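You operate a simulated robot arm through the tools that you are given. There is no shell and no other tool.

The job below is to be done with a simulated two-armed robot. You get a single attempt, and the scene is never put back.

TASK
Fill the blue-band bottle to its line at the paddle tap.
Fine: use the carriage and leave it in the middle; the bottle goes back in the crate; spill nothing. Where these are worked on the way, their far stop is far enough and under half their travel is too little: bottle carriage.

Only the result counts: the job must be done as asked and must still hold three seconds after the hand-in. Knocking over, shifting, dropping, spilling or breaking anything else fails it.

THE ROBOT
Two 7-joint arms with two-finger parallel grippers on one trunk that stands fixed in place. Base frame: the origin is at the foot of the trunk, x ahead of it, y to its left, z up. Lengths are in m, angles in rad, forces in N, time in s.
The left shoulder is at [0.08, 0.131, 0.947], the right one opposite. With the tool pointing down near the work surface each hand reaches from about 0.4 to 0.86 m from the base axis, measured 20 degrees to its own side. Payload 1.57 kg a hand.
Tool frame (each hand has its own): the origin (TCP) lies between the finger pads and is the grasp point; the fingertips stand 0.03 m ahead of it; z points along the fingers, y is the line along which they close. Largest opening 0.11 m; finger width 0.024, thickness 0.012; the body of the gripper, 0.048 by 0.112 m, starts 0.078 m behind the TCP.
Orientation is that of the tool frame in the base frame, as a unit quaternion [x, y, z, w]. With the fingers straight down and closing along the base's y, the tool's x points along the base's -x, its y along +y and its z along -z.

THE INTERFACE
- The arms move only by the tool nudge_tool. It takes "left_deltas", "right_deltas" or both (then of equal length, played together; a hand with none holds still); each is a list of rows, each an object of numbers (a shift or turn left out is 0, a gripper value left out holds the last): "gripper": the gripper command, from -1 (fully open) to 1 (shut), values between in proportion; "tx", "ty", "tz": the shift along the tool's x, y, z in m; "rx", "ry", "rz": the turn, a rotation vector about the tool's x, y, z in rad. In form: [{"gripper": .., "tx": .., "ty": .., "tz": .., "rx": .., "ry": .., "rz": ..}, ...]. A call has 1 to 20 rows; each row is the pose to reach, as a shift and turn from the pose commanded when the call began, along the tool's axes at that moment. Rows are played at 5 a second. More than 0.05 m and 0.15 rad between two rows, or a gripper value outside its range, and nothing of the call is played. Where a pose cannot be reached the arm comes as near as it can. A force on the tool above 50 N (or 10 N above the force at the start of the call, whichever is more), or a blocked arm, ends the call early, and 0.2 s more pass. The fingers move at their own pace (about 0.108 m/s each) and stop on an object; they squeeze with about 29 N. The grip force told is the motor's: it shows also when the fingers shut on nothing. Time passes only in rows, and 0.2 s behind the last, so rows that repeat a pose let the fingers close. It gives the time, the measured TCP pose, the force on the tool (base axes), the opening and the grip force at its end, in the units of the frame above (readings bear some noise), with the torque about the TCP (base axes, N m) and any sound that the robot's microphone picked up.
- Cameras (640 x 400 px; columns grow to the right, rows downward): "scene" is now at [-0.0507, -0.0155, 1.4326]; the picture's right is [-0.15, -0.99, 0.00], its down [-0.46, 0.07, -0.89] and it looks along [0.88, -0.13, -0.46] (base axes); focal length 324 px, centre (320, 200). "left" rides on the left gripper at [0.07, -0.016, -0.141] in its tool frame; the picture's right is [0.23, 0.97, 0.00], its down [-0.86, 0.20, -0.48] and it looks along [-0.47, 0.11, 0.88] (tool axes); focal length 222 px, centre (320, 200). "right" rides on the right gripper at [0.07, 0.016, -0.141] in its tool frame; the picture's right is [-0.23, 0.97, 0.00], its down [-0.86, -0.20, -0.48] and it looks along [-0.47, -0.11, 0.88] (tool axes); focal length 222 px, centre (320, 200).
- grab_frame(camera): a new picture of that camera. No time passes.
- pan_tilt(pan, tilt): turns the head with the scene camera to pan (to the left, within 1.902 rad either way) and tilt (down, from -0.506 to 1.204), counted from straight ahead of the robot. It gives what a move gives.
- point_at(camera, pixels): for up to 12 pixels [column, row] of the newest picture of that camera ("zoom" is the newest enlarged one), the place [x, y, z] in the base frame of the surface seen there, good to about 0.002 m. No time passes.
- enlarge(camera, box): a new picture of the part [left, top, right, bottom] of that camera's present view, enlarged. No time passes.
- sign_off(): hands the job in; it is judged then, once.

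Open the grippers and draw the arms clear of the work before you hand the job in, unless the task says otherwise.

The tools are called after "Request:" as a command line: name --argument value ..., lists and objects as JSON in quotes. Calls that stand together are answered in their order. nudge_tool: Moves the arms, as the interface text tells. Its arguments: {"type":"object","properties":{"left_deltas":{"type":"array","items":{"type":"object","properties":{"gripper":{"type":"number"},"tx":{"type":"number"},"ty":{"type":"number"},"tz":{"type":"number"},"rx":{"type":"number"},"ry":{"type":"number"},"rz":{"type":"number"}}}},"right_deltas":{"type":"array","items":{"type":"object","properties":{"gripper":{"type":"number"},"tx":{"type":"number"},"ty":{"type":"number"},"tz":{"type":"number"},"rx":{"type":"number"},"ry":{"type":"number"},"rz":{"type":"number"}}}}},"required":[]} The other tools are called the same way: pan_tilt (pan, tilt) turns the head that bears the scene camera; grab_frame (camera) takes a picture; point_at (camera, pixels) gives the place of the surface under pixels of a picture; enlarge (camera, box) takes an enlarged picture of a part of a camera's view; sign_off () hands the job in.

At the start:

```text
time_s: 0.0
left_tool_pos: [0.6202, 0.1653, 1.2179]
left_orientation: [-0.001, 1.0, 0.0, 0.0]
left_ft_force: [-1.1, -0.4, 0.6]
left_torque: [0.01, 0.0, 0.05]
left_finger_gap: 0.1104
left_grasp_force: 0.0
right_tool_pos: [0.4183, -0.2938, 1.243]
right_orientation: [0.0, 1.0, 0.0, 0.001]
right_ft_force: [0.5, -0.7, -0.7]
right_torque: [0.02, -0.01, 0.02]
right_finger_gap: 0.1099
right_grasp_force: 0.0
head pan, tilt: [-0.15, 0.478]
```

scene: 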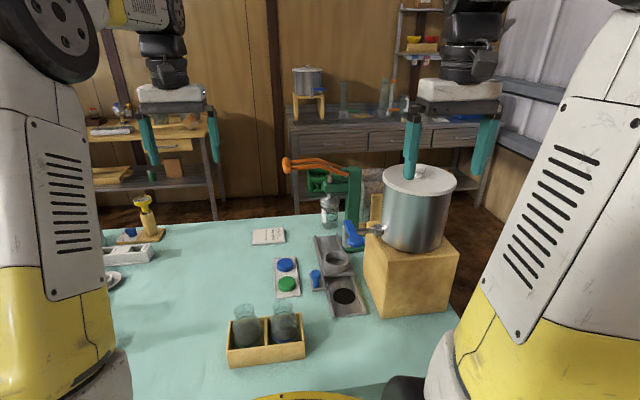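
right: 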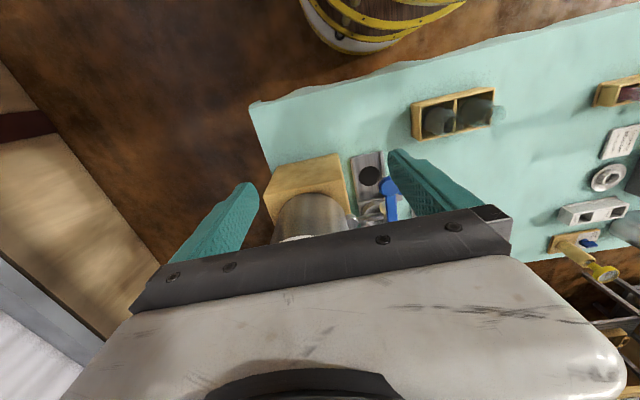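
left: 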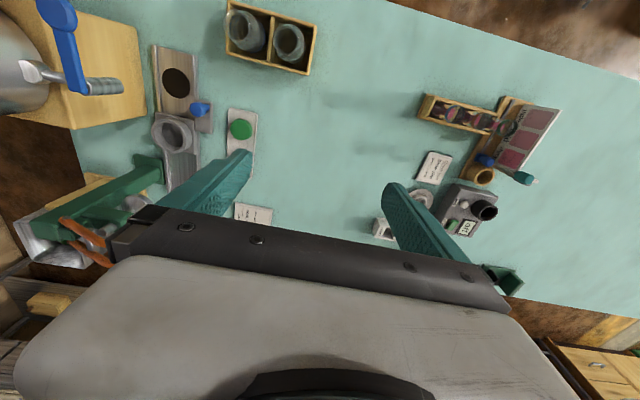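

I start by looking closely at the work area: the crate with two bottles near (265,335), the carriage near (335,270) and the tap near (365,235).

Request:
enlarge --camera "scene" --box '[210, 140, 470, 380]'

Request:
enlarge --camera "scene" --box '[300, 160, 400, 330]'

Request:
enlarge --camera "left" --box '[0, 0, 330, 280]'

Request:
enlarge --camera "right" --box '[240, 60, 540, 260]'

```text
1.67 times, centred on (340, 260) of scene
```

zoom: 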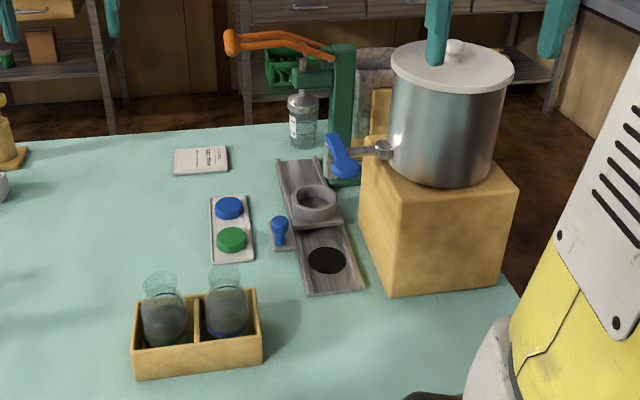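

```text
2.35 times, centred on (350, 245) of scene
```

zoom: 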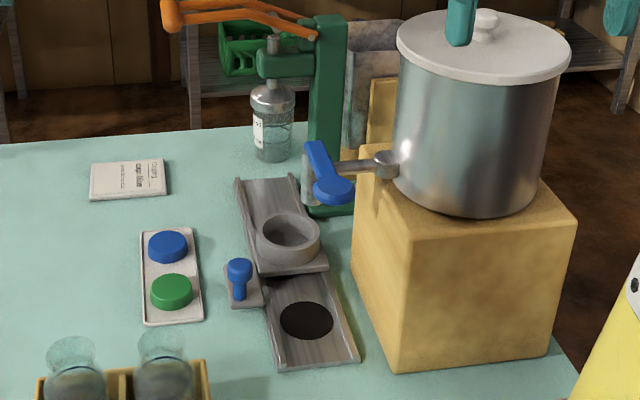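

```text
1.43 times, centred on (165, 140) of left
```

zoom: 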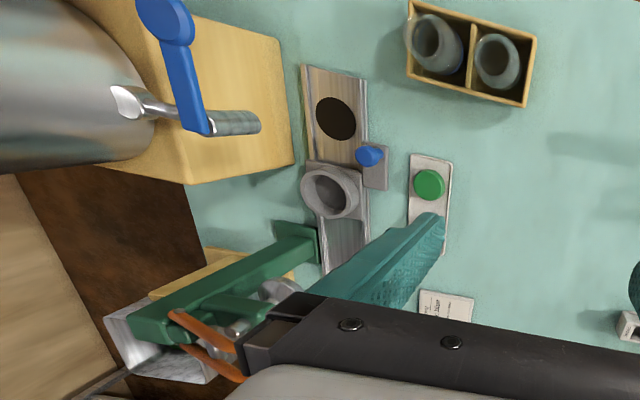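

```text
2.00 times, centred on (390, 160) of right
```

zoom: 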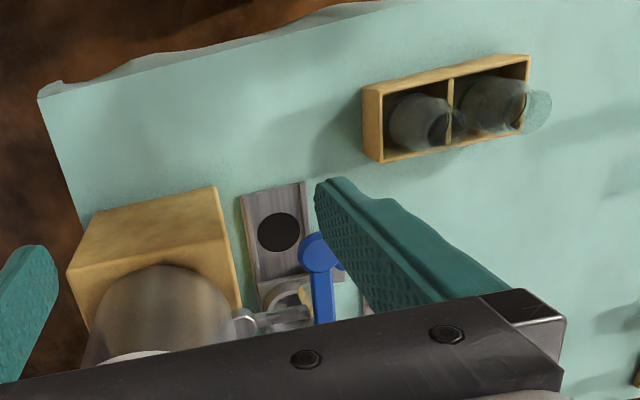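

I read positions of the main features: carriage ring, dark spot on the rail, blue knob next to it, tap paddle, spout, crate and bottles.

Request:
enlarge --camera "scene" --box '[290, 200, 390, 262]'

Request:
enlarge --camera "scene" --box '[220, 290, 320, 372]'

Request:
enlarge --camera "scene" --box '[300, 255, 380, 320]'

Request:
point_at --camera "scene" --pixels '[[344, 297], [335, 258], [315, 274], [318, 286], [352, 239], [345, 225], [363, 229], [380, 229], [246, 310], [284, 309], [229, 352], [304, 345]]'

```text
6.40 times, centred on (340, 231) of scene
```

zoom: 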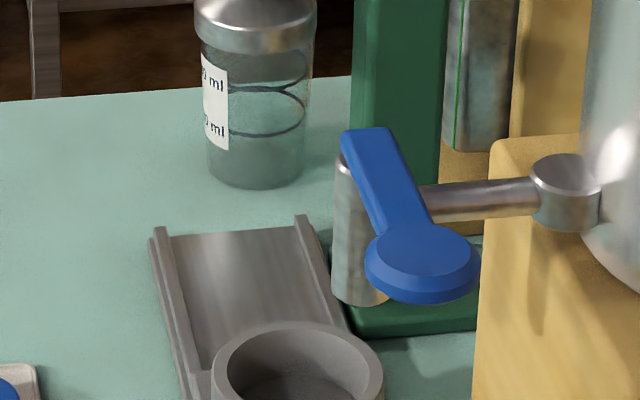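

```text
4.88 times, centred on (270, 331) of scene
```

zoom: 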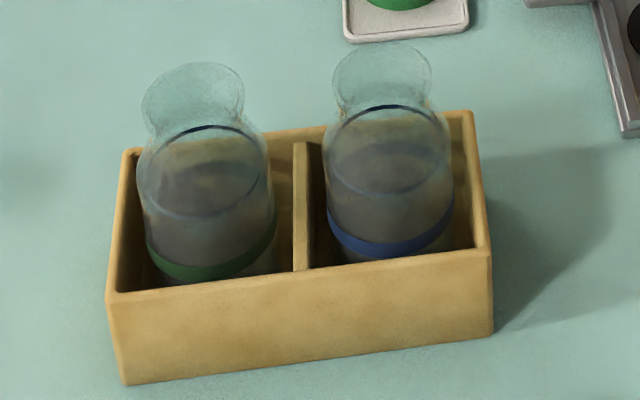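

```text
6.15 times, centred on (340, 288) of scene
```

zoom: 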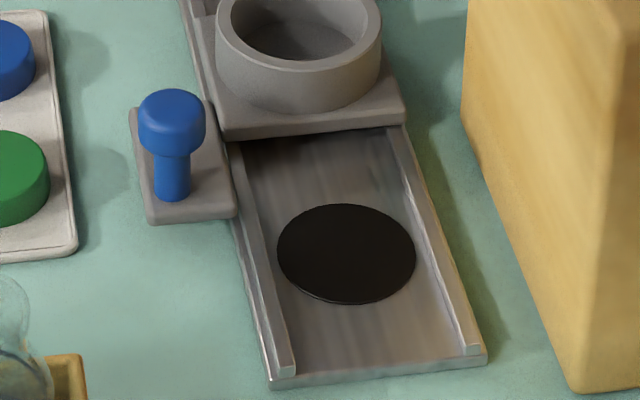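

```text
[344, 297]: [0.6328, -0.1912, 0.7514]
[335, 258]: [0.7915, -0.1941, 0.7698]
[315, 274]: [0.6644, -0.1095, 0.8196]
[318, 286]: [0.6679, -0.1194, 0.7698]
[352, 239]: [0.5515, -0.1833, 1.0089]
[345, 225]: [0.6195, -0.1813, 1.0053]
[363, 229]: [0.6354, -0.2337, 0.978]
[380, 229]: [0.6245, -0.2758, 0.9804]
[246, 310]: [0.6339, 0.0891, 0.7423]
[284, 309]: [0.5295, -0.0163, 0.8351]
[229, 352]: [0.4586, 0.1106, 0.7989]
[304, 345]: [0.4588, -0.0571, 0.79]
```

The black spot on the rail (0.633,-0.191) lies under the spout, while the carriage ring sits further at x≈0.79. I zoom in on the tap and knob and read more points.

Request:
point_at --camera "zoom" --pixels '[[170, 110], [172, 190], [145, 200], [215, 205], [250, 200], [222, 125], [400, 115], [290, 370], [475, 350], [305, 40], [225, 70], [375, 70]]'

Request:
enlarge --camera "scene" --box '[330, 205, 400, 255]'

Request:
enlarge --camera "left" --box '[0, 0, 230, 200]'

```text
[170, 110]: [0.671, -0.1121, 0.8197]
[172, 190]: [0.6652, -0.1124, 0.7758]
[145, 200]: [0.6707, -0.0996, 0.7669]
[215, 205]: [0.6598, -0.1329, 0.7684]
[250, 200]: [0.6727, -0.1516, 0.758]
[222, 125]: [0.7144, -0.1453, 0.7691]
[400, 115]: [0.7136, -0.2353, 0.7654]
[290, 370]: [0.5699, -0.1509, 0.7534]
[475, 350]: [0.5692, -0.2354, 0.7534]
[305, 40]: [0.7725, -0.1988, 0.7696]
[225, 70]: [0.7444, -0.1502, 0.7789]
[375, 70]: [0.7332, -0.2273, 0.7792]
```

```text
8.00 times, centred on (365, 230) of scene
```

zoom: 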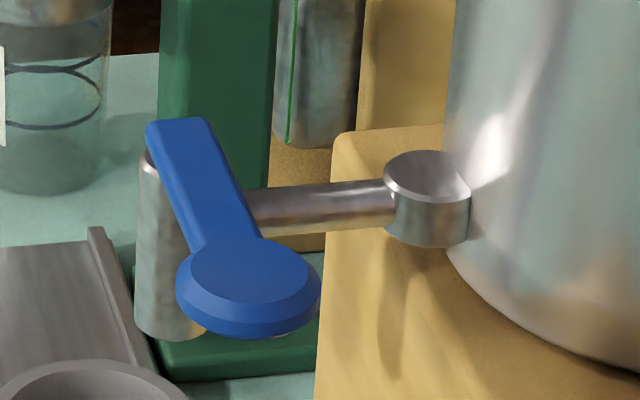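

```text
2.00 times, centred on (115, 100) of left
```

zoom: 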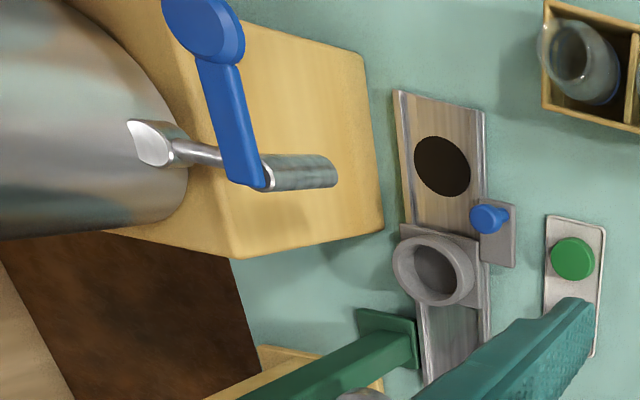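

I'll measure the tab with the blue knob versus the carriage plate in this left zoom to see whether they are joined.

Request:
point_at --camera "zoom" --pixels '[[484, 262], [512, 265], [512, 208], [490, 202], [400, 228], [472, 262], [500, 240], [440, 165], [435, 240], [397, 95], [482, 112], [425, 380]]'

Request:
enlarge --camera "left" --box '[140, 70, 230, 170]'

```text
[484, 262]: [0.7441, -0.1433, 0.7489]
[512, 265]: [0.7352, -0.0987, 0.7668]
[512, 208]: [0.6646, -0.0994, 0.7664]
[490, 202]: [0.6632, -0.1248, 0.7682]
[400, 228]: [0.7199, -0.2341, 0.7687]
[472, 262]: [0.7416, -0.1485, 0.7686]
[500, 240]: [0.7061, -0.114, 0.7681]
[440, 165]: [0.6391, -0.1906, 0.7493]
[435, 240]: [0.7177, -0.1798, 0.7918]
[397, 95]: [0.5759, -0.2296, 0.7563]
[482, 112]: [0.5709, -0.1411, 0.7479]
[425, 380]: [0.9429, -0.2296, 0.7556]
```

```text
4.00 times, centred on (185, 120) of left
```

zoom: 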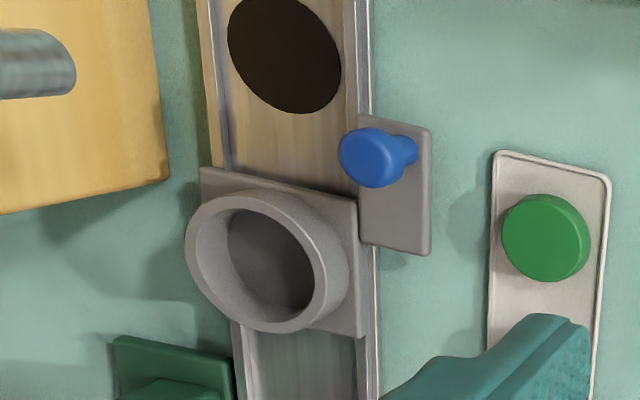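

The tab and carriage plate overlap and look joined, so the blue knob is the carriage handle. Next I measure the bottles in the crate.

Request:
enlarge --camera "scene" --box '[220, 290, 320, 372]'

Request:
point_at --camera "zoom" --pixels '[[382, 50], [382, 118], [334, 80], [430, 80], [385, 250], [350, 120], [330, 180], [450, 180], [320, 150], [470, 112], [490, 250], [300, 150]]'

Request:
enlarge --camera "right" --box '[400, 75, 520, 150]'

```text
4.88 times, centred on (270, 331) of scene
```

zoom: 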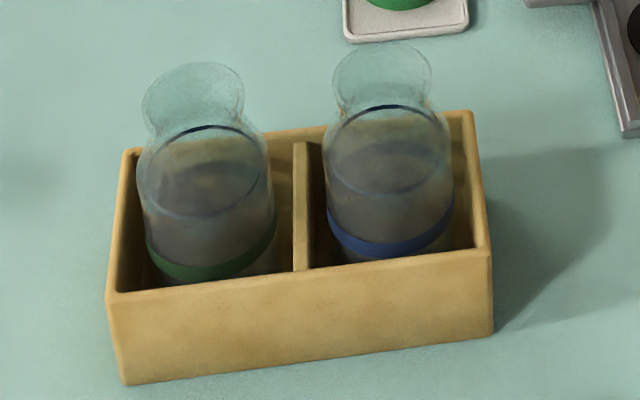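

```text
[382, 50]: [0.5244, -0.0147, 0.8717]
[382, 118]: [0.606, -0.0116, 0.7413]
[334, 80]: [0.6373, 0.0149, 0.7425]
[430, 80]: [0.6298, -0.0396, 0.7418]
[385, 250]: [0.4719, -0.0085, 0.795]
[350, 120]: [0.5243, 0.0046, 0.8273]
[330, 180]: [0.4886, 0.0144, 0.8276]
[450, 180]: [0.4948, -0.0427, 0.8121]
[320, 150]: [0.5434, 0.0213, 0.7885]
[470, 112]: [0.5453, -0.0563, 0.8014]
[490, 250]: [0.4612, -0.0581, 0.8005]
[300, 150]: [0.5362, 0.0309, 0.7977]
```

```text
5.33 times, centred on (460, 112) of right
```

zoom: 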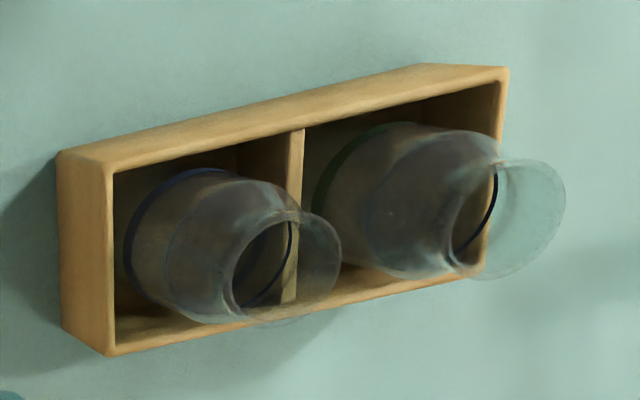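

Blue bottle centre is about (0.505,-0.014), top z≈0.872, crate rim z≈0.80. Now I read the capper and surroundings for clearance.

Request:
point_at --camera "scene" --pixels '[[288, 160], [320, 162], [352, 170], [330, 180], [330, 195], [329, 215], [352, 200], [318, 238], [342, 236], [335, 172], [285, 170], [344, 258]]'

Request:
enlarge --camera "scene" --box '[270, 145, 400, 250]'

```text
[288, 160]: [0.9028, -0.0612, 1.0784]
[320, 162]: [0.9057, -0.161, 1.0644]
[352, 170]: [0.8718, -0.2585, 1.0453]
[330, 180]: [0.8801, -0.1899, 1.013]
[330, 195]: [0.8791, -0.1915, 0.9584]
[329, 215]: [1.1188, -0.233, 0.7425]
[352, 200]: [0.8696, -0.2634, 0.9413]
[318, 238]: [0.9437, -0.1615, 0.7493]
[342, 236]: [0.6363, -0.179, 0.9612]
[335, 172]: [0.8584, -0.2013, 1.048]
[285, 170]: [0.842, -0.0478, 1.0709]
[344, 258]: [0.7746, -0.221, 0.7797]
```

```text
3.81 times, centred on (335, 198) of scene
```

zoom: 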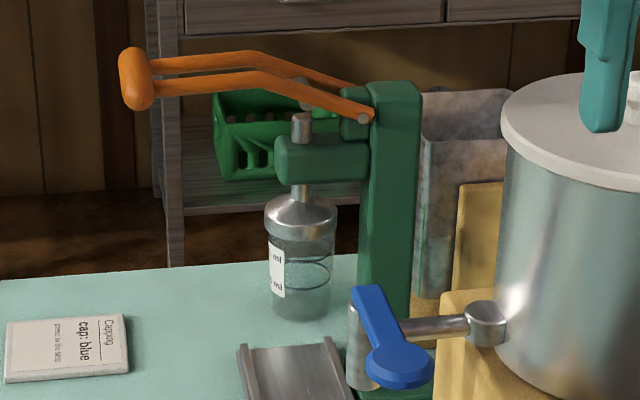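

I check the pot's height and extents, since the right arm would work next to it.

Request:
point_at --camera "scene" --pixels '[[420, 170], [385, 180], [455, 180], [410, 192], [428, 171], [390, 240], [440, 245], [375, 255], [455, 250], [380, 300], [370, 260], [374, 210]]'

Request:
pan_tilt --pan -0.3 --tilt 0.6

Request:
grab_frame --camera "scene"

```text
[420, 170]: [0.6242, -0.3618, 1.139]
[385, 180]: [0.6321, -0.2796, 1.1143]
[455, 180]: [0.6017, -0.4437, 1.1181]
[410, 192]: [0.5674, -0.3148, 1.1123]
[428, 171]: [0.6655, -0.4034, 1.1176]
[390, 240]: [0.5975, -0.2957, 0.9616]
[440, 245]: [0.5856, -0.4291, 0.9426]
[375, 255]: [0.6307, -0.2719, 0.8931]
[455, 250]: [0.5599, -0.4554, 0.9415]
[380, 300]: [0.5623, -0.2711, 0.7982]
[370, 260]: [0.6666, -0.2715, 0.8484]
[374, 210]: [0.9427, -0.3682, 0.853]
```

```text
time_s: 0.7
left_tool_pos: [0.6205, 0.1656, 1.2167]
left_orientation: [0.0, 1.0, 0.0, 0.0]
left_ft_force: [0.3, -0.7, -0.2]
left_torque: [-0.01, -0.01, 0.0]
left_finger_gap: 0.11
left_grasp_force: 0.1
right_tool_pos: [0.4198, -0.2945, 1.2426]
right_orientation: [0.0, 1.0, 0.0, 0.0]
right_ft_force: [0.3, -0.2, -0.6]
right_torque: [0.03, -0.03, -0.01]
right_finger_gap: 0.11
right_grasp_force: 0.2
head pan, tilt: [-0.3, 0.6]
```

```text
taken
```

scene: 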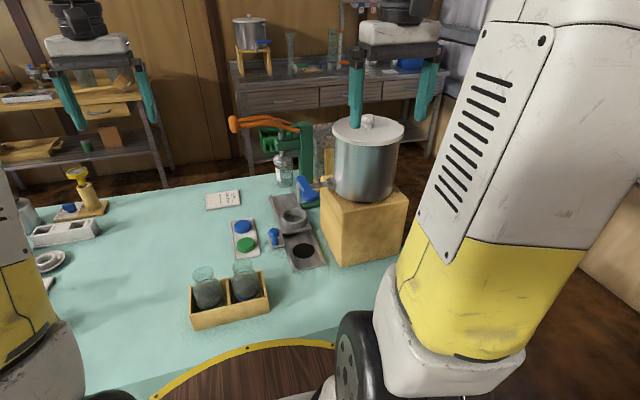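

The pot top is at z≈1.12 with the pot edge at y≈-0.275. I read the cards lying on the table in case they bear on this job.

Request:
enlarge --camera "scene" --box '[190, 170, 290, 232]'

Request:
enlarge --camera "left" --box '[360, 80, 580, 250]'

Request:
enlarge --camera "scene" --box '[230, 140, 420, 280]'

```text
6.40 times, centred on (240, 201) of scene
```

zoom: 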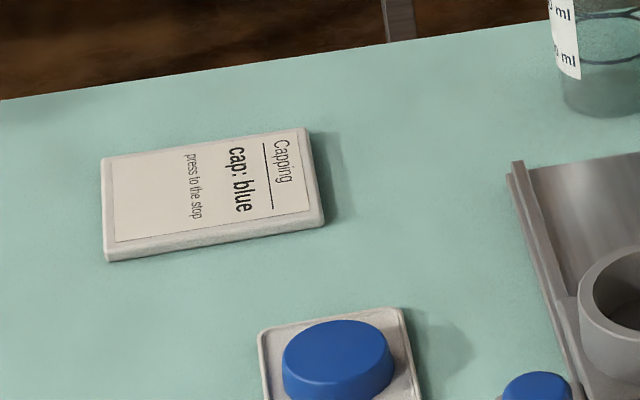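

```text
2.35 times, centred on (470, 165) of left
```

zoom: 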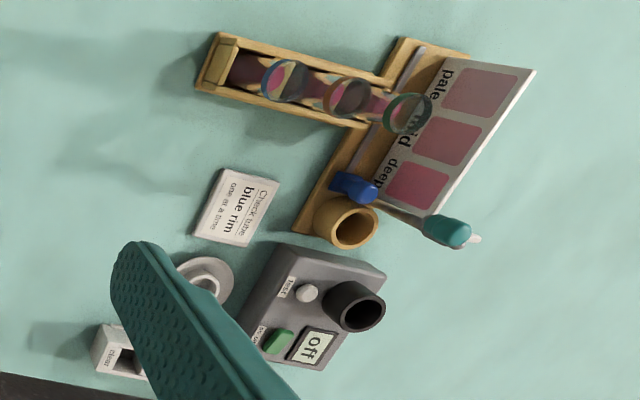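

```text
2.86 times, centred on (325, 210) of scene
```

zoom: 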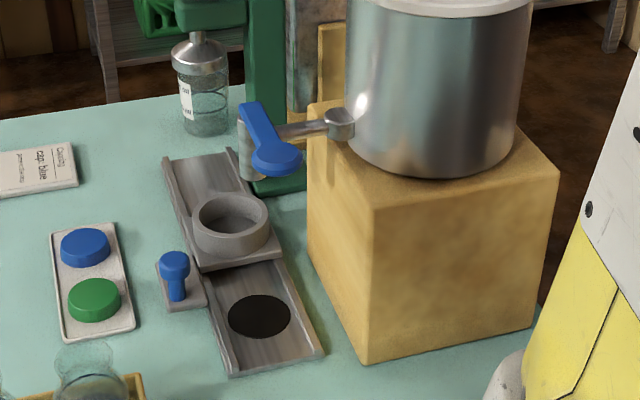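

Those cards belong to other jobs. Now I measure the carriage ring accurately before moving anything.

Request:
enlarge --camera "scene" --box '[265, 190, 335, 275]'

Request:
point_at --camera "scene" --pixels '[[279, 219], [305, 217], [293, 211], [293, 221], [293, 216], [295, 226], [274, 231], [273, 238]]'

```text
4.71 times, centred on (300, 232) of scene
```

zoom: 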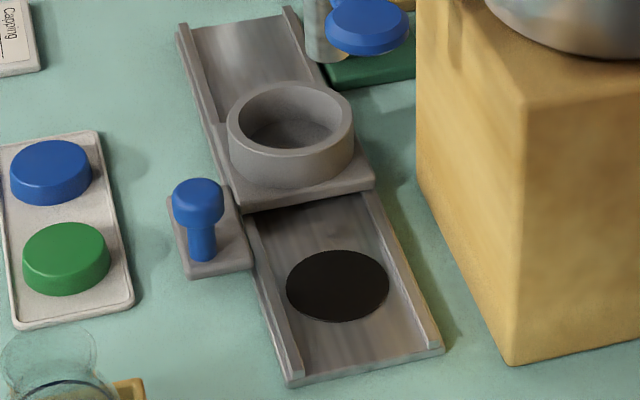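

```text
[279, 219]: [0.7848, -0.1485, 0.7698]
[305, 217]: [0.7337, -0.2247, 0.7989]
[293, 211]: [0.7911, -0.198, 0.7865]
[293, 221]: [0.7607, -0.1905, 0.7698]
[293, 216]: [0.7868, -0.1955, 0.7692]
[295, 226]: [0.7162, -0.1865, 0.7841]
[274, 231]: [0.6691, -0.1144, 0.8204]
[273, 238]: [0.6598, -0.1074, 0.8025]
```

I use the newest zoom to point at the ring's rim and the knob and spot edges.

Request:
point_at --camera "zoom" --pixels '[[233, 125], [350, 122], [290, 86], [293, 150], [290, 130], [215, 125], [372, 182], [240, 205], [198, 190], [201, 258], [287, 285], [388, 283]]'

Request:
point_at --camera "zoom" --pixels '[[337, 252], [338, 321], [198, 180], [198, 208], [174, 198], [222, 198], [190, 272], [250, 262], [168, 200], [235, 190], [290, 380], [440, 348]]'

```text
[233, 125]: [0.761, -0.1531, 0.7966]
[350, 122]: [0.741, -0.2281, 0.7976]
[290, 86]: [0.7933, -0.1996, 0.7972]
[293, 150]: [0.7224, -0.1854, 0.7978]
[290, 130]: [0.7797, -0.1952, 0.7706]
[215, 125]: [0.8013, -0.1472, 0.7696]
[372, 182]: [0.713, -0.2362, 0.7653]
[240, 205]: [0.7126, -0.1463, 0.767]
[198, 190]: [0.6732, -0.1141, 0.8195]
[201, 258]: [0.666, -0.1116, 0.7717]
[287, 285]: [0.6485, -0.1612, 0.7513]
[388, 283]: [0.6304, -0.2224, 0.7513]
```

```text
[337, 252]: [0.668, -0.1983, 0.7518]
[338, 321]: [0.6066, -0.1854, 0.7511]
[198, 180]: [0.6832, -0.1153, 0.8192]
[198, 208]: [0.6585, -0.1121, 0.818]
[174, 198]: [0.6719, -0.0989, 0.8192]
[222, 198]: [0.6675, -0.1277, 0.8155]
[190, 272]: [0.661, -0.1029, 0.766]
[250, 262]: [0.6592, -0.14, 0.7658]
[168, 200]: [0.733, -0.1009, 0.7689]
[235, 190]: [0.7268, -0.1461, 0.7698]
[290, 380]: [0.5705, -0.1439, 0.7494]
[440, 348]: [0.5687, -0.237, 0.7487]
```

The ring centre is about (0.758,-0.191) with rim z≈0.798 and floor z≈0.770; the black spot under the tap is at (0.637,-0.191), so the carriage now sits mid-rail. I bring the left hand above the crate, turning it a quarter so that its fingers close along x.

Request:
nudge_tool --left_deltas '[{"tx": 0.0096, "ty": -0.0149, "tz": 0.0123, "rz": 0.131, "gripper": -1}, {"tx": 0.0192, "ty": -0.0299, "tz": 0.0247, "rz": 0.262}, {"tx": 0.0288, "ty": -0.0448, "tz": 0.037, "rz": 0.393}, {"tx": 0.0383, "ty": -0.0598, "tz": 0.0493, "rz": 0.524}, {"tx": 0.0479, "ty": -0.0747, "tz": 0.0617, "rz": 0.654}, {"tx": 0.0575, "ty": -0.0897, "tz": 0.074, "rz": 0.785}, {"tx": 0.0671, "ty": -0.1046, "tz": 0.0863, "rz": 0.916}, {"tx": 0.0767, "ty": -0.1195, "tz": 0.0987, "rz": 1.047}, {"tx": 0.0863, "ty": -0.1345, "tz": 0.111, "rz": 1.178}, {"tx": 0.0958, "ty": -0.1494, "tz": 0.1233, "rz": 1.309}, {"tx": 0.1054, "ty": -0.1644, "tz": 0.1357, "rz": 1.44}, {"tx": 0.115, "ty": -0.1793, "tz": 0.148, "rz": 1.571}, {"tx": 0.115, "ty": -0.1793, "tz": 0.148, "rz": 1.571}]'

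Request:
grab_frame --camera "left"

Request:
grab_frame --camera "scene"

```text
time_s: 3.5
left_tool_pos: [0.5054, -0.0146, 1.0686]
left_orientation: [0.708, 0.706, 0.0, -0.001]
left_ft_force: [-0.6, 0.0, -0.3]
left_torque: [0.01, 0.0, -0.02]
left_finger_gap: 0.1099
left_grasp_force: 0.1
right_tool_pos: [0.4191, -0.2924, 1.2437]
right_orientation: [0.0, 1.0, 0.001, 0.0]
right_ft_force: [-0.4, 0.5, 0.1]
right_torque: [0.01, 0.04, 0.01]
right_finger_gap: 0.1099
right_grasp_force: 0.0
head pan, tilt: [-0.3, 0.6]
```

```text
taken
```

left: 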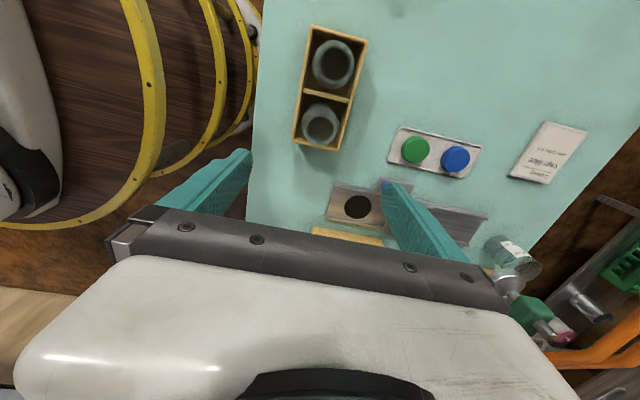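

```text
taken
```

scene: 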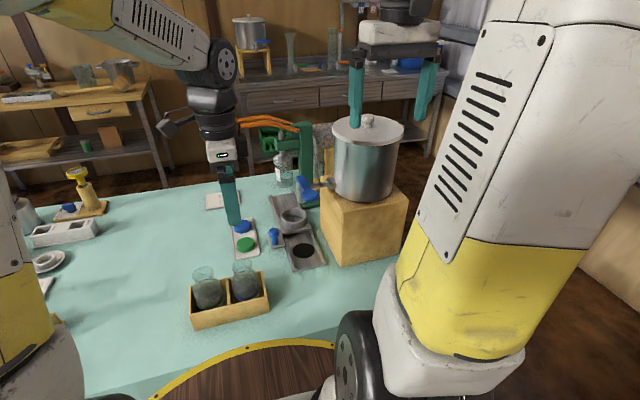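

The left hand now points down over the crate with fingers closing along x. I zoom on the bottles from this side to get the blue bottle's centre.

Request:
enlarge --camera "left" --box '[280, 15, 390, 160]'

Request:
enlarge --camera "scene" --box '[180, 250, 280, 335]'

```text
2.76 times, centred on (335, 88) of left
```

zoom: 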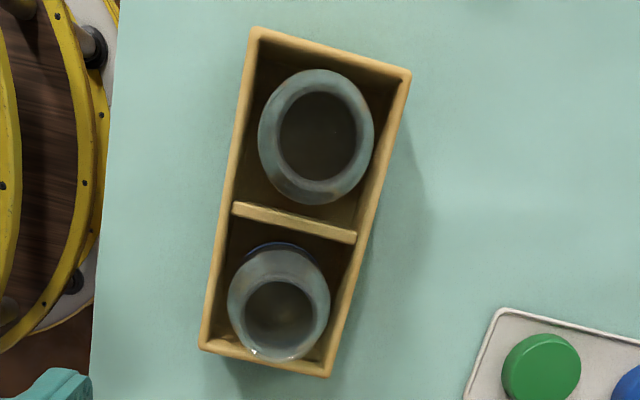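

```text
4.71 times, centred on (230, 292) of scene
```

zoom: 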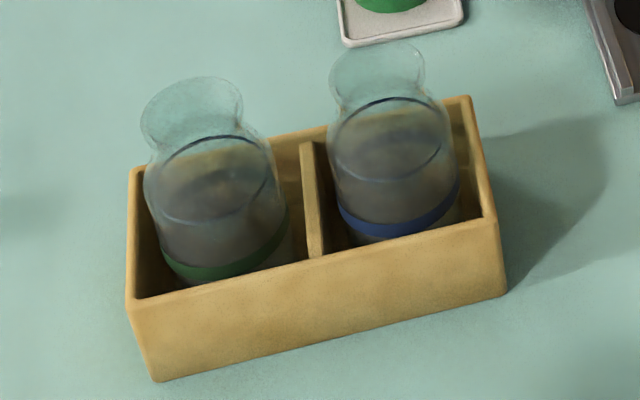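

I take the left zoom again to point at the blue bottle's rim.

Request:
enlarge --camera "left" --box '[280, 15, 390, 160]'

Request:
point_at --camera "zoom" --pixels '[[240, 305], [316, 315], [290, 276], [268, 348], [235, 290], [322, 300], [285, 252], [275, 320], [212, 345], [325, 368], [240, 212], [352, 236]]'

Request:
point_at --camera "zoom" --pixels '[[270, 130], [365, 145], [325, 80], [305, 195], [215, 330], [332, 350], [255, 40], [395, 85], [290, 225], [310, 230]]'

```text
2.76 times, centred on (335, 88) of left
```

zoom: 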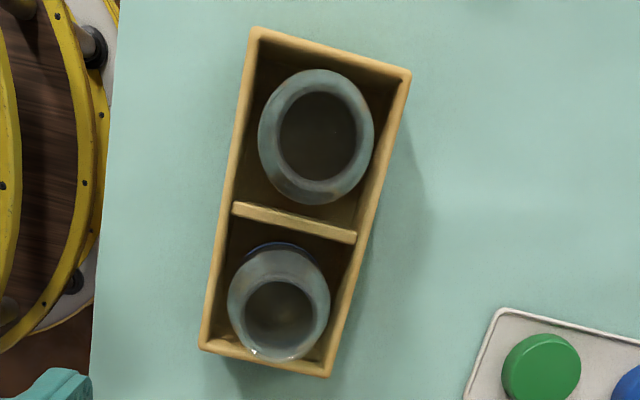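

```text
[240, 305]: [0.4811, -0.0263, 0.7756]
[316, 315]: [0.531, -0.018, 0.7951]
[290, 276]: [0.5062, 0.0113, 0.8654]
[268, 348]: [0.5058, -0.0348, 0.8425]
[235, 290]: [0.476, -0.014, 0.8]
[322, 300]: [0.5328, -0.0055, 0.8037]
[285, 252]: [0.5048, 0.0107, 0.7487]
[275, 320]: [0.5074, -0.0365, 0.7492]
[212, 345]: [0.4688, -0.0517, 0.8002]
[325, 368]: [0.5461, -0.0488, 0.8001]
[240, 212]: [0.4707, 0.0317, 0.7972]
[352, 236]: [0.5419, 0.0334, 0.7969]
```

```text
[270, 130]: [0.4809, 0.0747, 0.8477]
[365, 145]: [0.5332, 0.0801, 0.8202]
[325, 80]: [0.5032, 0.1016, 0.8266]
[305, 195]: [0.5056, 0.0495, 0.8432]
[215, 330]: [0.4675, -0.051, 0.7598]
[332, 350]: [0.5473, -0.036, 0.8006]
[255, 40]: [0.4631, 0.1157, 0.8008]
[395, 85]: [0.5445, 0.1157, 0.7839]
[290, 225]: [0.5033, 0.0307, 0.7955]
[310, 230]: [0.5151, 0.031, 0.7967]
```

Blue bottle centre is (0.504,-0.012), body radius ≈0.03 up to z≈0.83, base z 0.749. I lower the open hand to TCP z≈0.838, which keeps the fingertips about 8 mm above the crate rim.

Request:
nudge_tool --left_deltas '[{"tx": 0.002, "ty": -0.0015, "tz": 0.03, "gripper": -1}, {"tx": 0.002, "ty": -0.0015, "tz": 0.06}, {"tx": 0.002, "ty": -0.0015, "tz": 0.09}, {"tx": 0.002, "ty": -0.0015, "tz": 0.12}, {"tx": 0.002, "ty": -0.0015, "tz": 0.15}, {"tx": 0.002, "ty": -0.0015, "tz": 0.18}, {"tx": 0.002, "ty": -0.0015, "tz": 0.205}, {"tx": 0.002, "ty": -0.0015, "tz": 0.22}, {"tx": 0.002, "ty": -0.0015, "tz": 0.23}, {"tx": 0.002, "ty": -0.0015, "tz": 0.23}]'

Request:
grab_frame --camera "left"

Request:
enlarge --camera "scene" --box '[170, 200, 310, 340]'

```text
time_s: 5.7
left_tool_pos: [0.5053, -0.0124, 0.8389]
left_orientation: [0.707, 0.707, 0.0, 0.0]
left_ft_force: [0.2, 0.2, -0.5]
left_torque: [0.01, 0.01, -0.02]
left_finger_gap: 0.1099
left_grasp_force: 0.2
right_tool_pos: [0.4173, -0.2945, 1.2435]
right_orientation: [0.0, 1.0, 0.0, 0.0]
right_ft_force: [0.1, 0.2, -1.0]
right_torque: [0.02, 0.0, -0.04]
right_finger_gap: 0.1103
right_grasp_force: 0.0
head pan, tilt: [-0.3, 0.6]
```

```text
taken
```

left: 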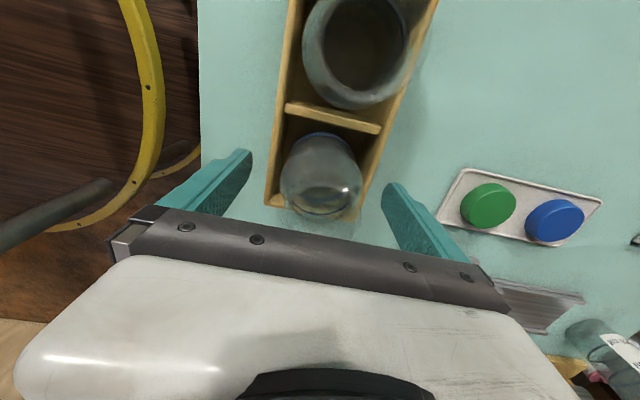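

```text
2.86 times, centred on (240, 270) of scene
```

zoom: 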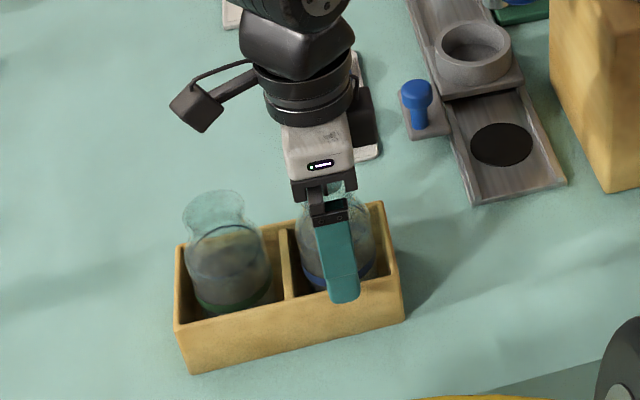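

The fingers straddle the bottle's shoulder nicely centred. I close the gripper.

Request:
nudge_tool --left_deltas '[{"gripper": -0.3}, {"gripper": 0.0}, {"gripper": 0.3}, {"gripper": 1}, {"gripper": 1}, {"gripper": 1}]'

Request:
grab_frame --camera "left"

```text
time_s: 7.1
left_tool_pos: [0.5043, -0.0115, 0.8398]
left_orientation: [0.707, 0.707, 0.0, -0.001]
left_ft_force: [-1.1, 0.1, 0.0]
left_torque: [-0.03, 0.02, -0.03]
left_finger_gap: 0.0609
left_grasp_force: 29.5
right_tool_pos: [0.4187, -0.2944, 1.243]
right_orientation: [0.0, 1.0, 0.0, 0.0]
right_ft_force: [-0.4, 0.4, 1.3]
right_torque: [-0.01, -0.01, -0.02]
right_finger_gap: 0.1099
right_grasp_force: 0.1
head pan, tilt: [-0.3, 0.6]
```

```text
taken
```

left: 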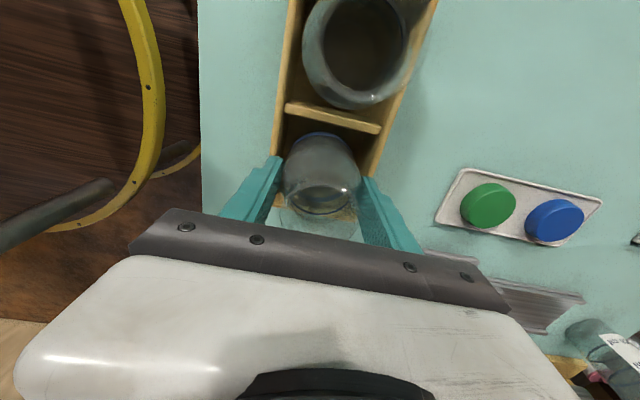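

The bottle is gripped (gap 0.061 m). I lift it straight up 0.11 m.

Request:
nudge_tool --left_deltas '[{"tz": -0.01, "gripper": 1}, {"tz": -0.025}, {"tz": -0.045}, {"tz": -0.065}, {"tz": -0.085}, {"tz": -0.1}, {"tz": -0.11}, {"tz": -0.11}]'

Request:
grab_frame --camera "scene"

Request:
enlarge --camera "scene" --box '[170, 180, 310, 340]'

```text
time_s: 8.9
left_tool_pos: [0.5044, -0.0125, 0.9496]
left_orientation: [0.707, 0.707, 0.0, 0.0]
left_ft_force: [0.4, -0.9, -0.7]
left_torque: [0.01, -0.01, -0.03]
left_finger_gap: 0.0611
left_grasp_force: 28.7
right_tool_pos: [0.4189, -0.2944, 1.2427]
right_orientation: [0.0, 1.0, 0.0, 0.001]
right_ft_force: [0.3, 0.1, 0.5]
right_torque: [0.0, -0.01, 0.01]
right_finger_gap: 0.1101
right_grasp_force: 0.0
head pan, tilt: [-0.3, 0.6]
```

```text
taken
```

scene: 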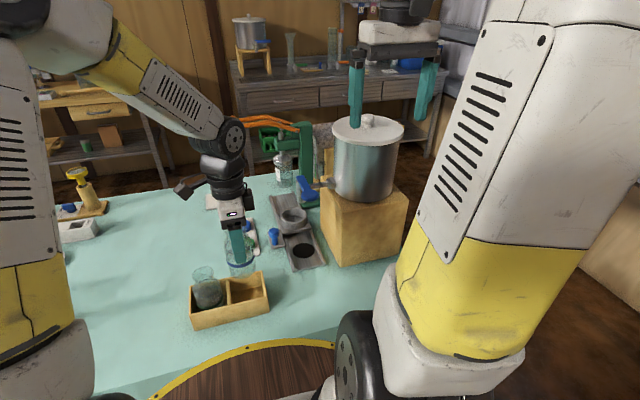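

```text
2.50 times, centred on (240, 260) of scene
```

zoom: 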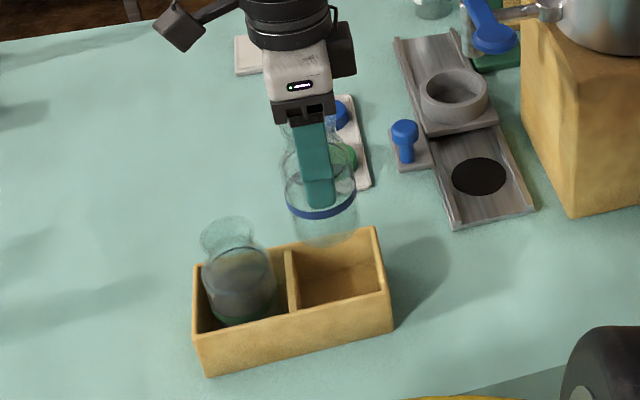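

The bottle is clear of the crate (now only the green one remains in it). I carry it forward to about (0.70,-0.06), staying clear of tap and capper, and look again.

Request:
nudge_tool --left_deltas '[{"tx": -0.0036, "ty": 0.015, "gripper": 1}, {"tx": -0.0095, "ty": 0.039}, {"tx": -0.0158, "ty": 0.065}, {"tx": -0.0219, "ty": 0.09}, {"tx": -0.0279, "ty": 0.115}, {"tx": -0.034, "ty": 0.14}, {"tx": -0.04, "ty": 0.165}, {"tx": -0.0449, "ty": 0.185}, {"tx": -0.0475, "ty": 0.1956}, {"tx": -0.0475, "ty": 0.1956}]'

Request:
grab_frame --camera "scene"

Request:
grab_frame --camera "left"

Request:
enlarge --camera "scene" --box '[180, 80, 380, 290]'

```text
time_s: 11.1
left_tool_pos: [0.6997, -0.0594, 0.9503]
left_orientation: [0.707, 0.707, -0.001, 0.0]
left_ft_force: [0.7, -0.2, -2.1]
left_torque: [0.0, 0.01, -0.01]
left_finger_gap: 0.061
left_grasp_force: 29.2
right_tool_pos: [0.4184, -0.2929, 1.244]
right_orientation: [0.0, 1.0, 0.0, 0.001]
right_ft_force: [0.5, -0.3, 0.0]
right_torque: [-0.01, 0.03, 0.01]
right_finger_gap: 0.1101
right_grasp_force: 0.0
head pan, tilt: [-0.3, 0.6]
```

```text
taken
```

scene: 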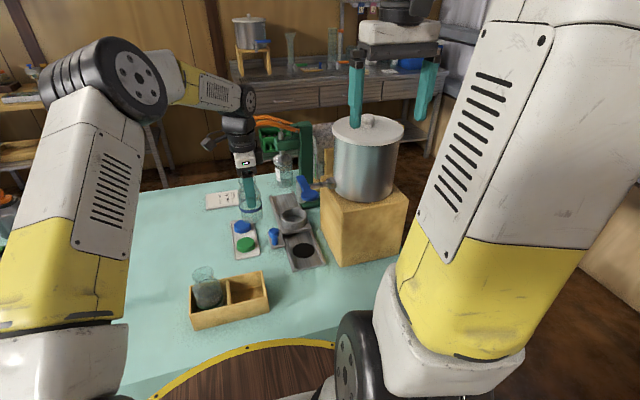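

```text
taken
```

left: 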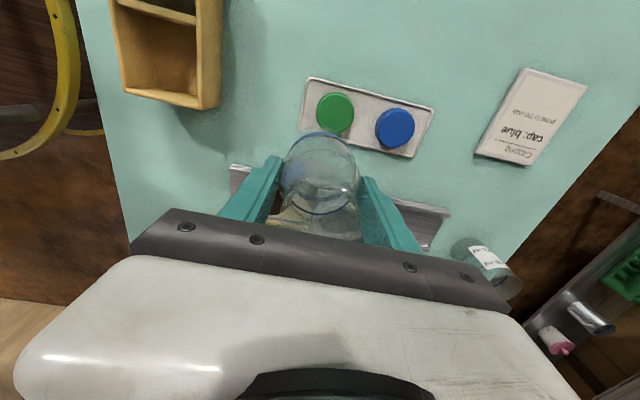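

```text
1.90 times, centred on (280, 185) of scene
```

zoom: 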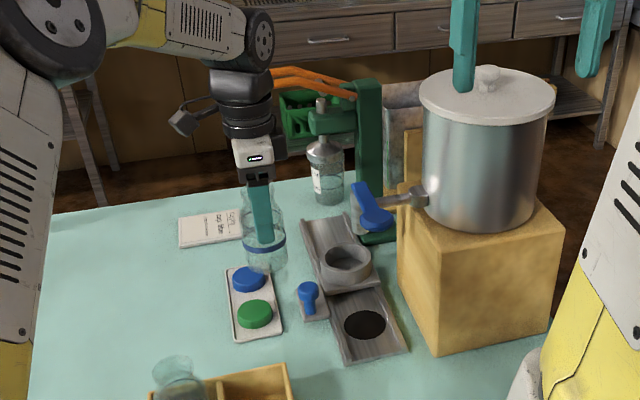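

The route is clear so far; the near capper lever is at x≈0.85, leaving about 25 mm beside the hand at x=0.758. Before placing, I measure the ring's centre more finely with a strong zoom.

Request:
enlarge --camera "scene" --box '[272, 200, 316, 240]'

```text
10.00 times, centred on (294, 220) of scene
```

zoom: 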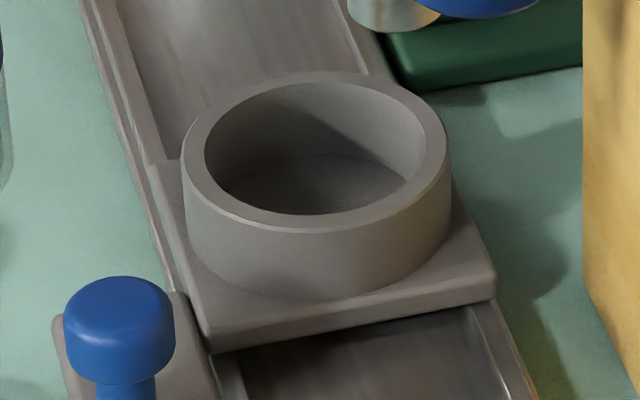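

I sample points around the flat rim top to fit its centre.

Request:
point_at --camera "zoom" --pixels '[[194, 150], [437, 148], [318, 77], [308, 224], [225, 105], [410, 103], [225, 198], [410, 194], [265, 84], [370, 85], [265, 217], [365, 214]]'

Request:
point_at --camera "zoom" --pixels '[[120, 295], [120, 282], [120, 355], [70, 310], [172, 310], [215, 345], [495, 290], [160, 170], [300, 190], [330, 175]]'

```text
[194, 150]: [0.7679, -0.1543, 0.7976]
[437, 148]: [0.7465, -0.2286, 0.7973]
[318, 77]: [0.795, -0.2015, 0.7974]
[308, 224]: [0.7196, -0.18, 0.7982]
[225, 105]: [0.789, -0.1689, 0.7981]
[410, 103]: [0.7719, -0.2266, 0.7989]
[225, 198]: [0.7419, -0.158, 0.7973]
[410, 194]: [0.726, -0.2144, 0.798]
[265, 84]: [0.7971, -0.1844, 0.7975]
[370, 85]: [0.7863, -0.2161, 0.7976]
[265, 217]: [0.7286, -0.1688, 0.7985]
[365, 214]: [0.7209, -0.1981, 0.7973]
```

```text
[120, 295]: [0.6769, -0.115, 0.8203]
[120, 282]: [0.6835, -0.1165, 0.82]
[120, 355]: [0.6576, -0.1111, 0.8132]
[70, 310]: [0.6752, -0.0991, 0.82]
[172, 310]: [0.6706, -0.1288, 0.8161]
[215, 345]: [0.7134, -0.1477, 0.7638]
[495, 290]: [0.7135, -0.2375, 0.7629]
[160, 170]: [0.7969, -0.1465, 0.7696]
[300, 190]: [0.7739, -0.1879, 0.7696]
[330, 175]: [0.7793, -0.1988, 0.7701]
```

The fit gives ring centre (0.7575,-0.1915). Now I check the bottle's offset in the hand from its blue band.

Request:
enlarge --camera "scene" --box '[225, 165, 275, 225]'

```text
6.67 times, centred on (250, 195) of scene
```

zoom: 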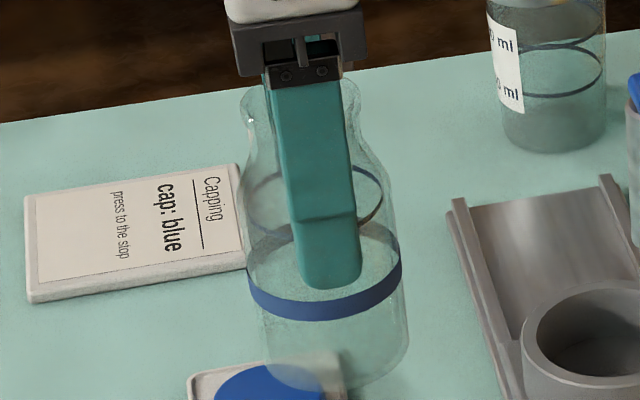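

I point at the blue band's edges and front to find the bottle axis relative to the TCP (0.6997,-0.0594).

Request:
point_at --camera "zoom" --pixels '[[250, 285], [399, 278], [262, 300], [385, 297], [285, 310], [310, 314], [340, 312], [365, 306], [330, 385], [300, 389], [360, 381]]'

```text
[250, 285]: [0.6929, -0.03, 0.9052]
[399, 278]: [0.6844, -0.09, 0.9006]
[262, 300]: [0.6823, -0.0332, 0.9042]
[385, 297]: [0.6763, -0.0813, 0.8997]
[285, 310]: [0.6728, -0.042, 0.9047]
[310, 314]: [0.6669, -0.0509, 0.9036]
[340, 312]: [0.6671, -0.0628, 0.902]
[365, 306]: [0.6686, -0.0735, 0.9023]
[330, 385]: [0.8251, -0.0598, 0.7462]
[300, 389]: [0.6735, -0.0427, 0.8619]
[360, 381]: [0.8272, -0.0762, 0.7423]
```

The bottle axis matches the TCP within about 1 mm. I move over the ring at the same height.

Request:
nudge_tool --left_deltas '[{"tx": -0.012, "ty": 0.0053, "gripper": 1}, {"tx": -0.03, "ty": 0.0131}, {"tx": -0.05, "ty": 0.0219}, {"tx": -0.07, "ty": 0.0306}, {"tx": -0.09, "ty": 0.0394}, {"tx": -0.11, "ty": 0.0481}, {"tx": -0.124, "ty": 0.0543}, {"tx": -0.1321, "ty": 0.0578}, {"tx": -0.1321, "ty": 0.0578}]'

Request:
grab_frame --camera "scene"

Request:
enlarge --camera "scene" --box '[220, 90, 360, 250]'

Request:
grab_frame --camera "left"

```text
time_s: 13.1
left_tool_pos: [0.7378, -0.18, 0.946]
left_orientation: [0.707, 0.707, 0.0, 0.0]
left_ft_force: [-0.3, 0.1, -0.9]
left_torque: [-0.02, -0.04, -0.02]
left_finger_gap: 0.061
left_grasp_force: 28.7
left hand out of reach, approached as far as the arm can: row 6, 7, 8, 9
right_tool_pos: [0.4183, -0.2941, 1.2433]
right_orientation: [0.0, 1.0, 0.0, 0.001]
right_ft_force: [-0.3, -0.7, -0.1]
right_torque: [0.0, 0.04, 0.0]
right_finger_gap: 0.1101
right_grasp_force: 0.0
head pan, tilt: [-0.3, 0.6]
```

```text
taken
```

scene: 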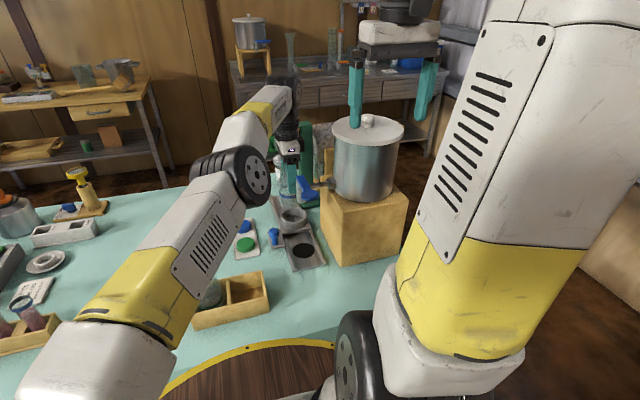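

```text
2.50 times, centred on (290, 170) of scene
```

zoom: 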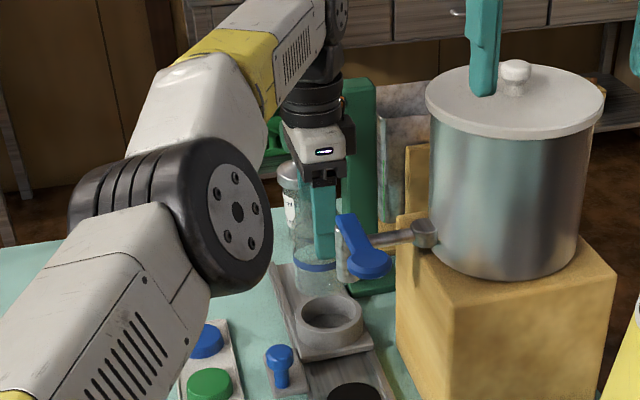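

```text
taken
```

left: 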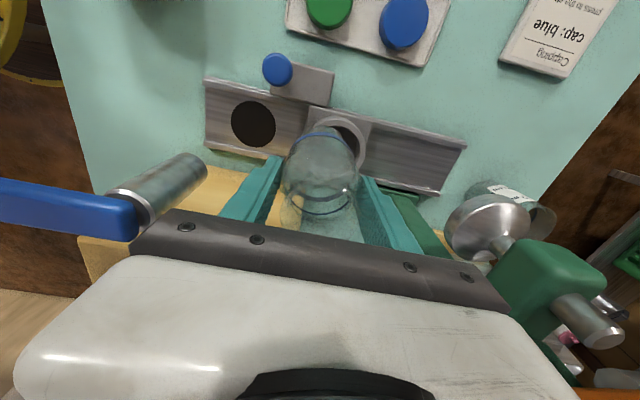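

The left arm falls about 2 cm short with the hand upright. I'll take the bottle back to the crate and regrasp it with the hand leaning toward +y (about the closing axis), which brings the wrist nearer the shoulder. First I back away.

Request:
nudge_tool --left_deltas '[{"tx": 0.012, "ty": -0.0053, "gripper": 1}, {"tx": 0.03, "ty": -0.0131}, {"tx": 0.05, "ty": -0.0219}, {"tx": 0.07, "ty": -0.0306}, {"tx": 0.09, "ty": -0.0394}, {"tx": 0.11, "ty": -0.0481}, {"tx": 0.1321, "ty": -0.0578}, {"tx": 0.1321, "ty": -0.0578}]'

```text
time_s: 14.9
left_tool_pos: [0.7714, -0.0897, 0.9639]
left_orientation: [0.708, 0.707, 0.0, 0.0]
left_ft_force: [-0.6, 0.5, -2.1]
left_torque: [0.0, 0.04, 0.0]
left_finger_gap: 0.0611
left_grasp_force: 29.1
left hand out of reach, approached as far as the arm can: row 1, 2, 3, 4, 5, 6, 7, 8
right_tool_pos: [0.4182, -0.2945, 1.2417]
right_orientation: [0.0, 1.0, 0.0, -0.001]
right_ft_force: [-0.8, -0.3, 0.2]
right_torque: [-0.01, -0.01, -0.03]
right_finger_gap: 0.1103
right_grasp_force: 0.0
head pan, tilt: [-0.3, 0.6]
```

The arm came to an odd place (0.771,-0.090) and reports out of reach. I look before any further motion.

Request:
grab_frame --camera "scene"

Request:
grab_frame --camera "left"

Request:
enlarge --camera "scene" --box '[200, 60, 380, 250]'

```text
taken
```

scene: 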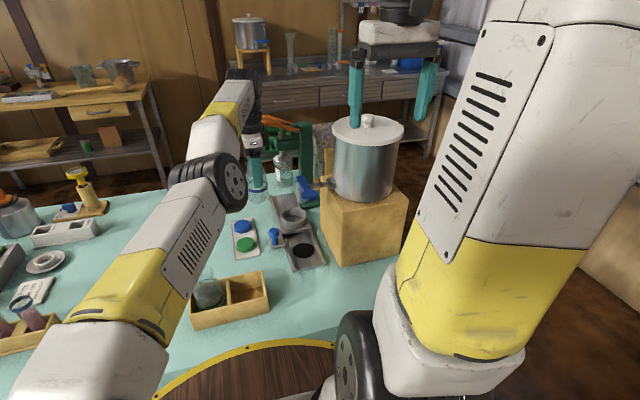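

```text
taken
```

left: 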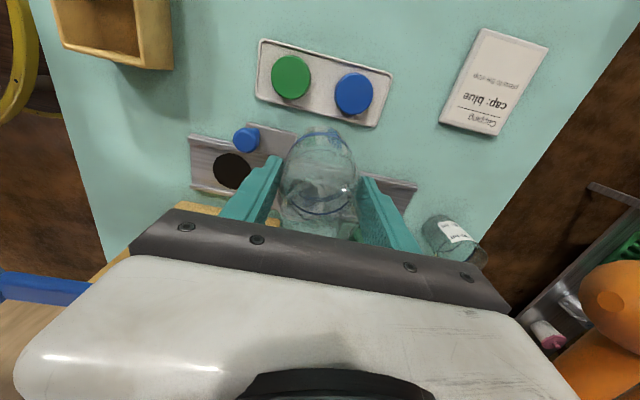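

```text
2.11 times, centred on (290, 155) of scene
```

zoom: 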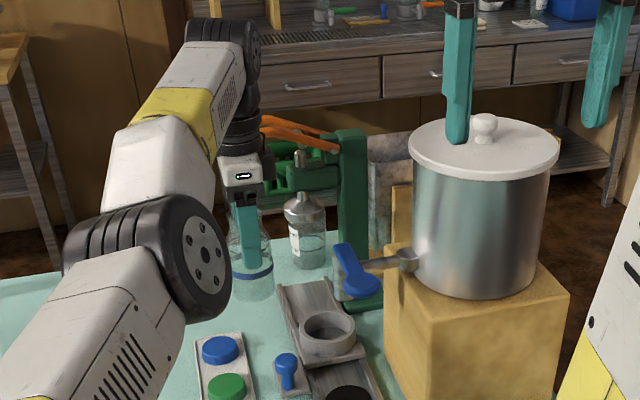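

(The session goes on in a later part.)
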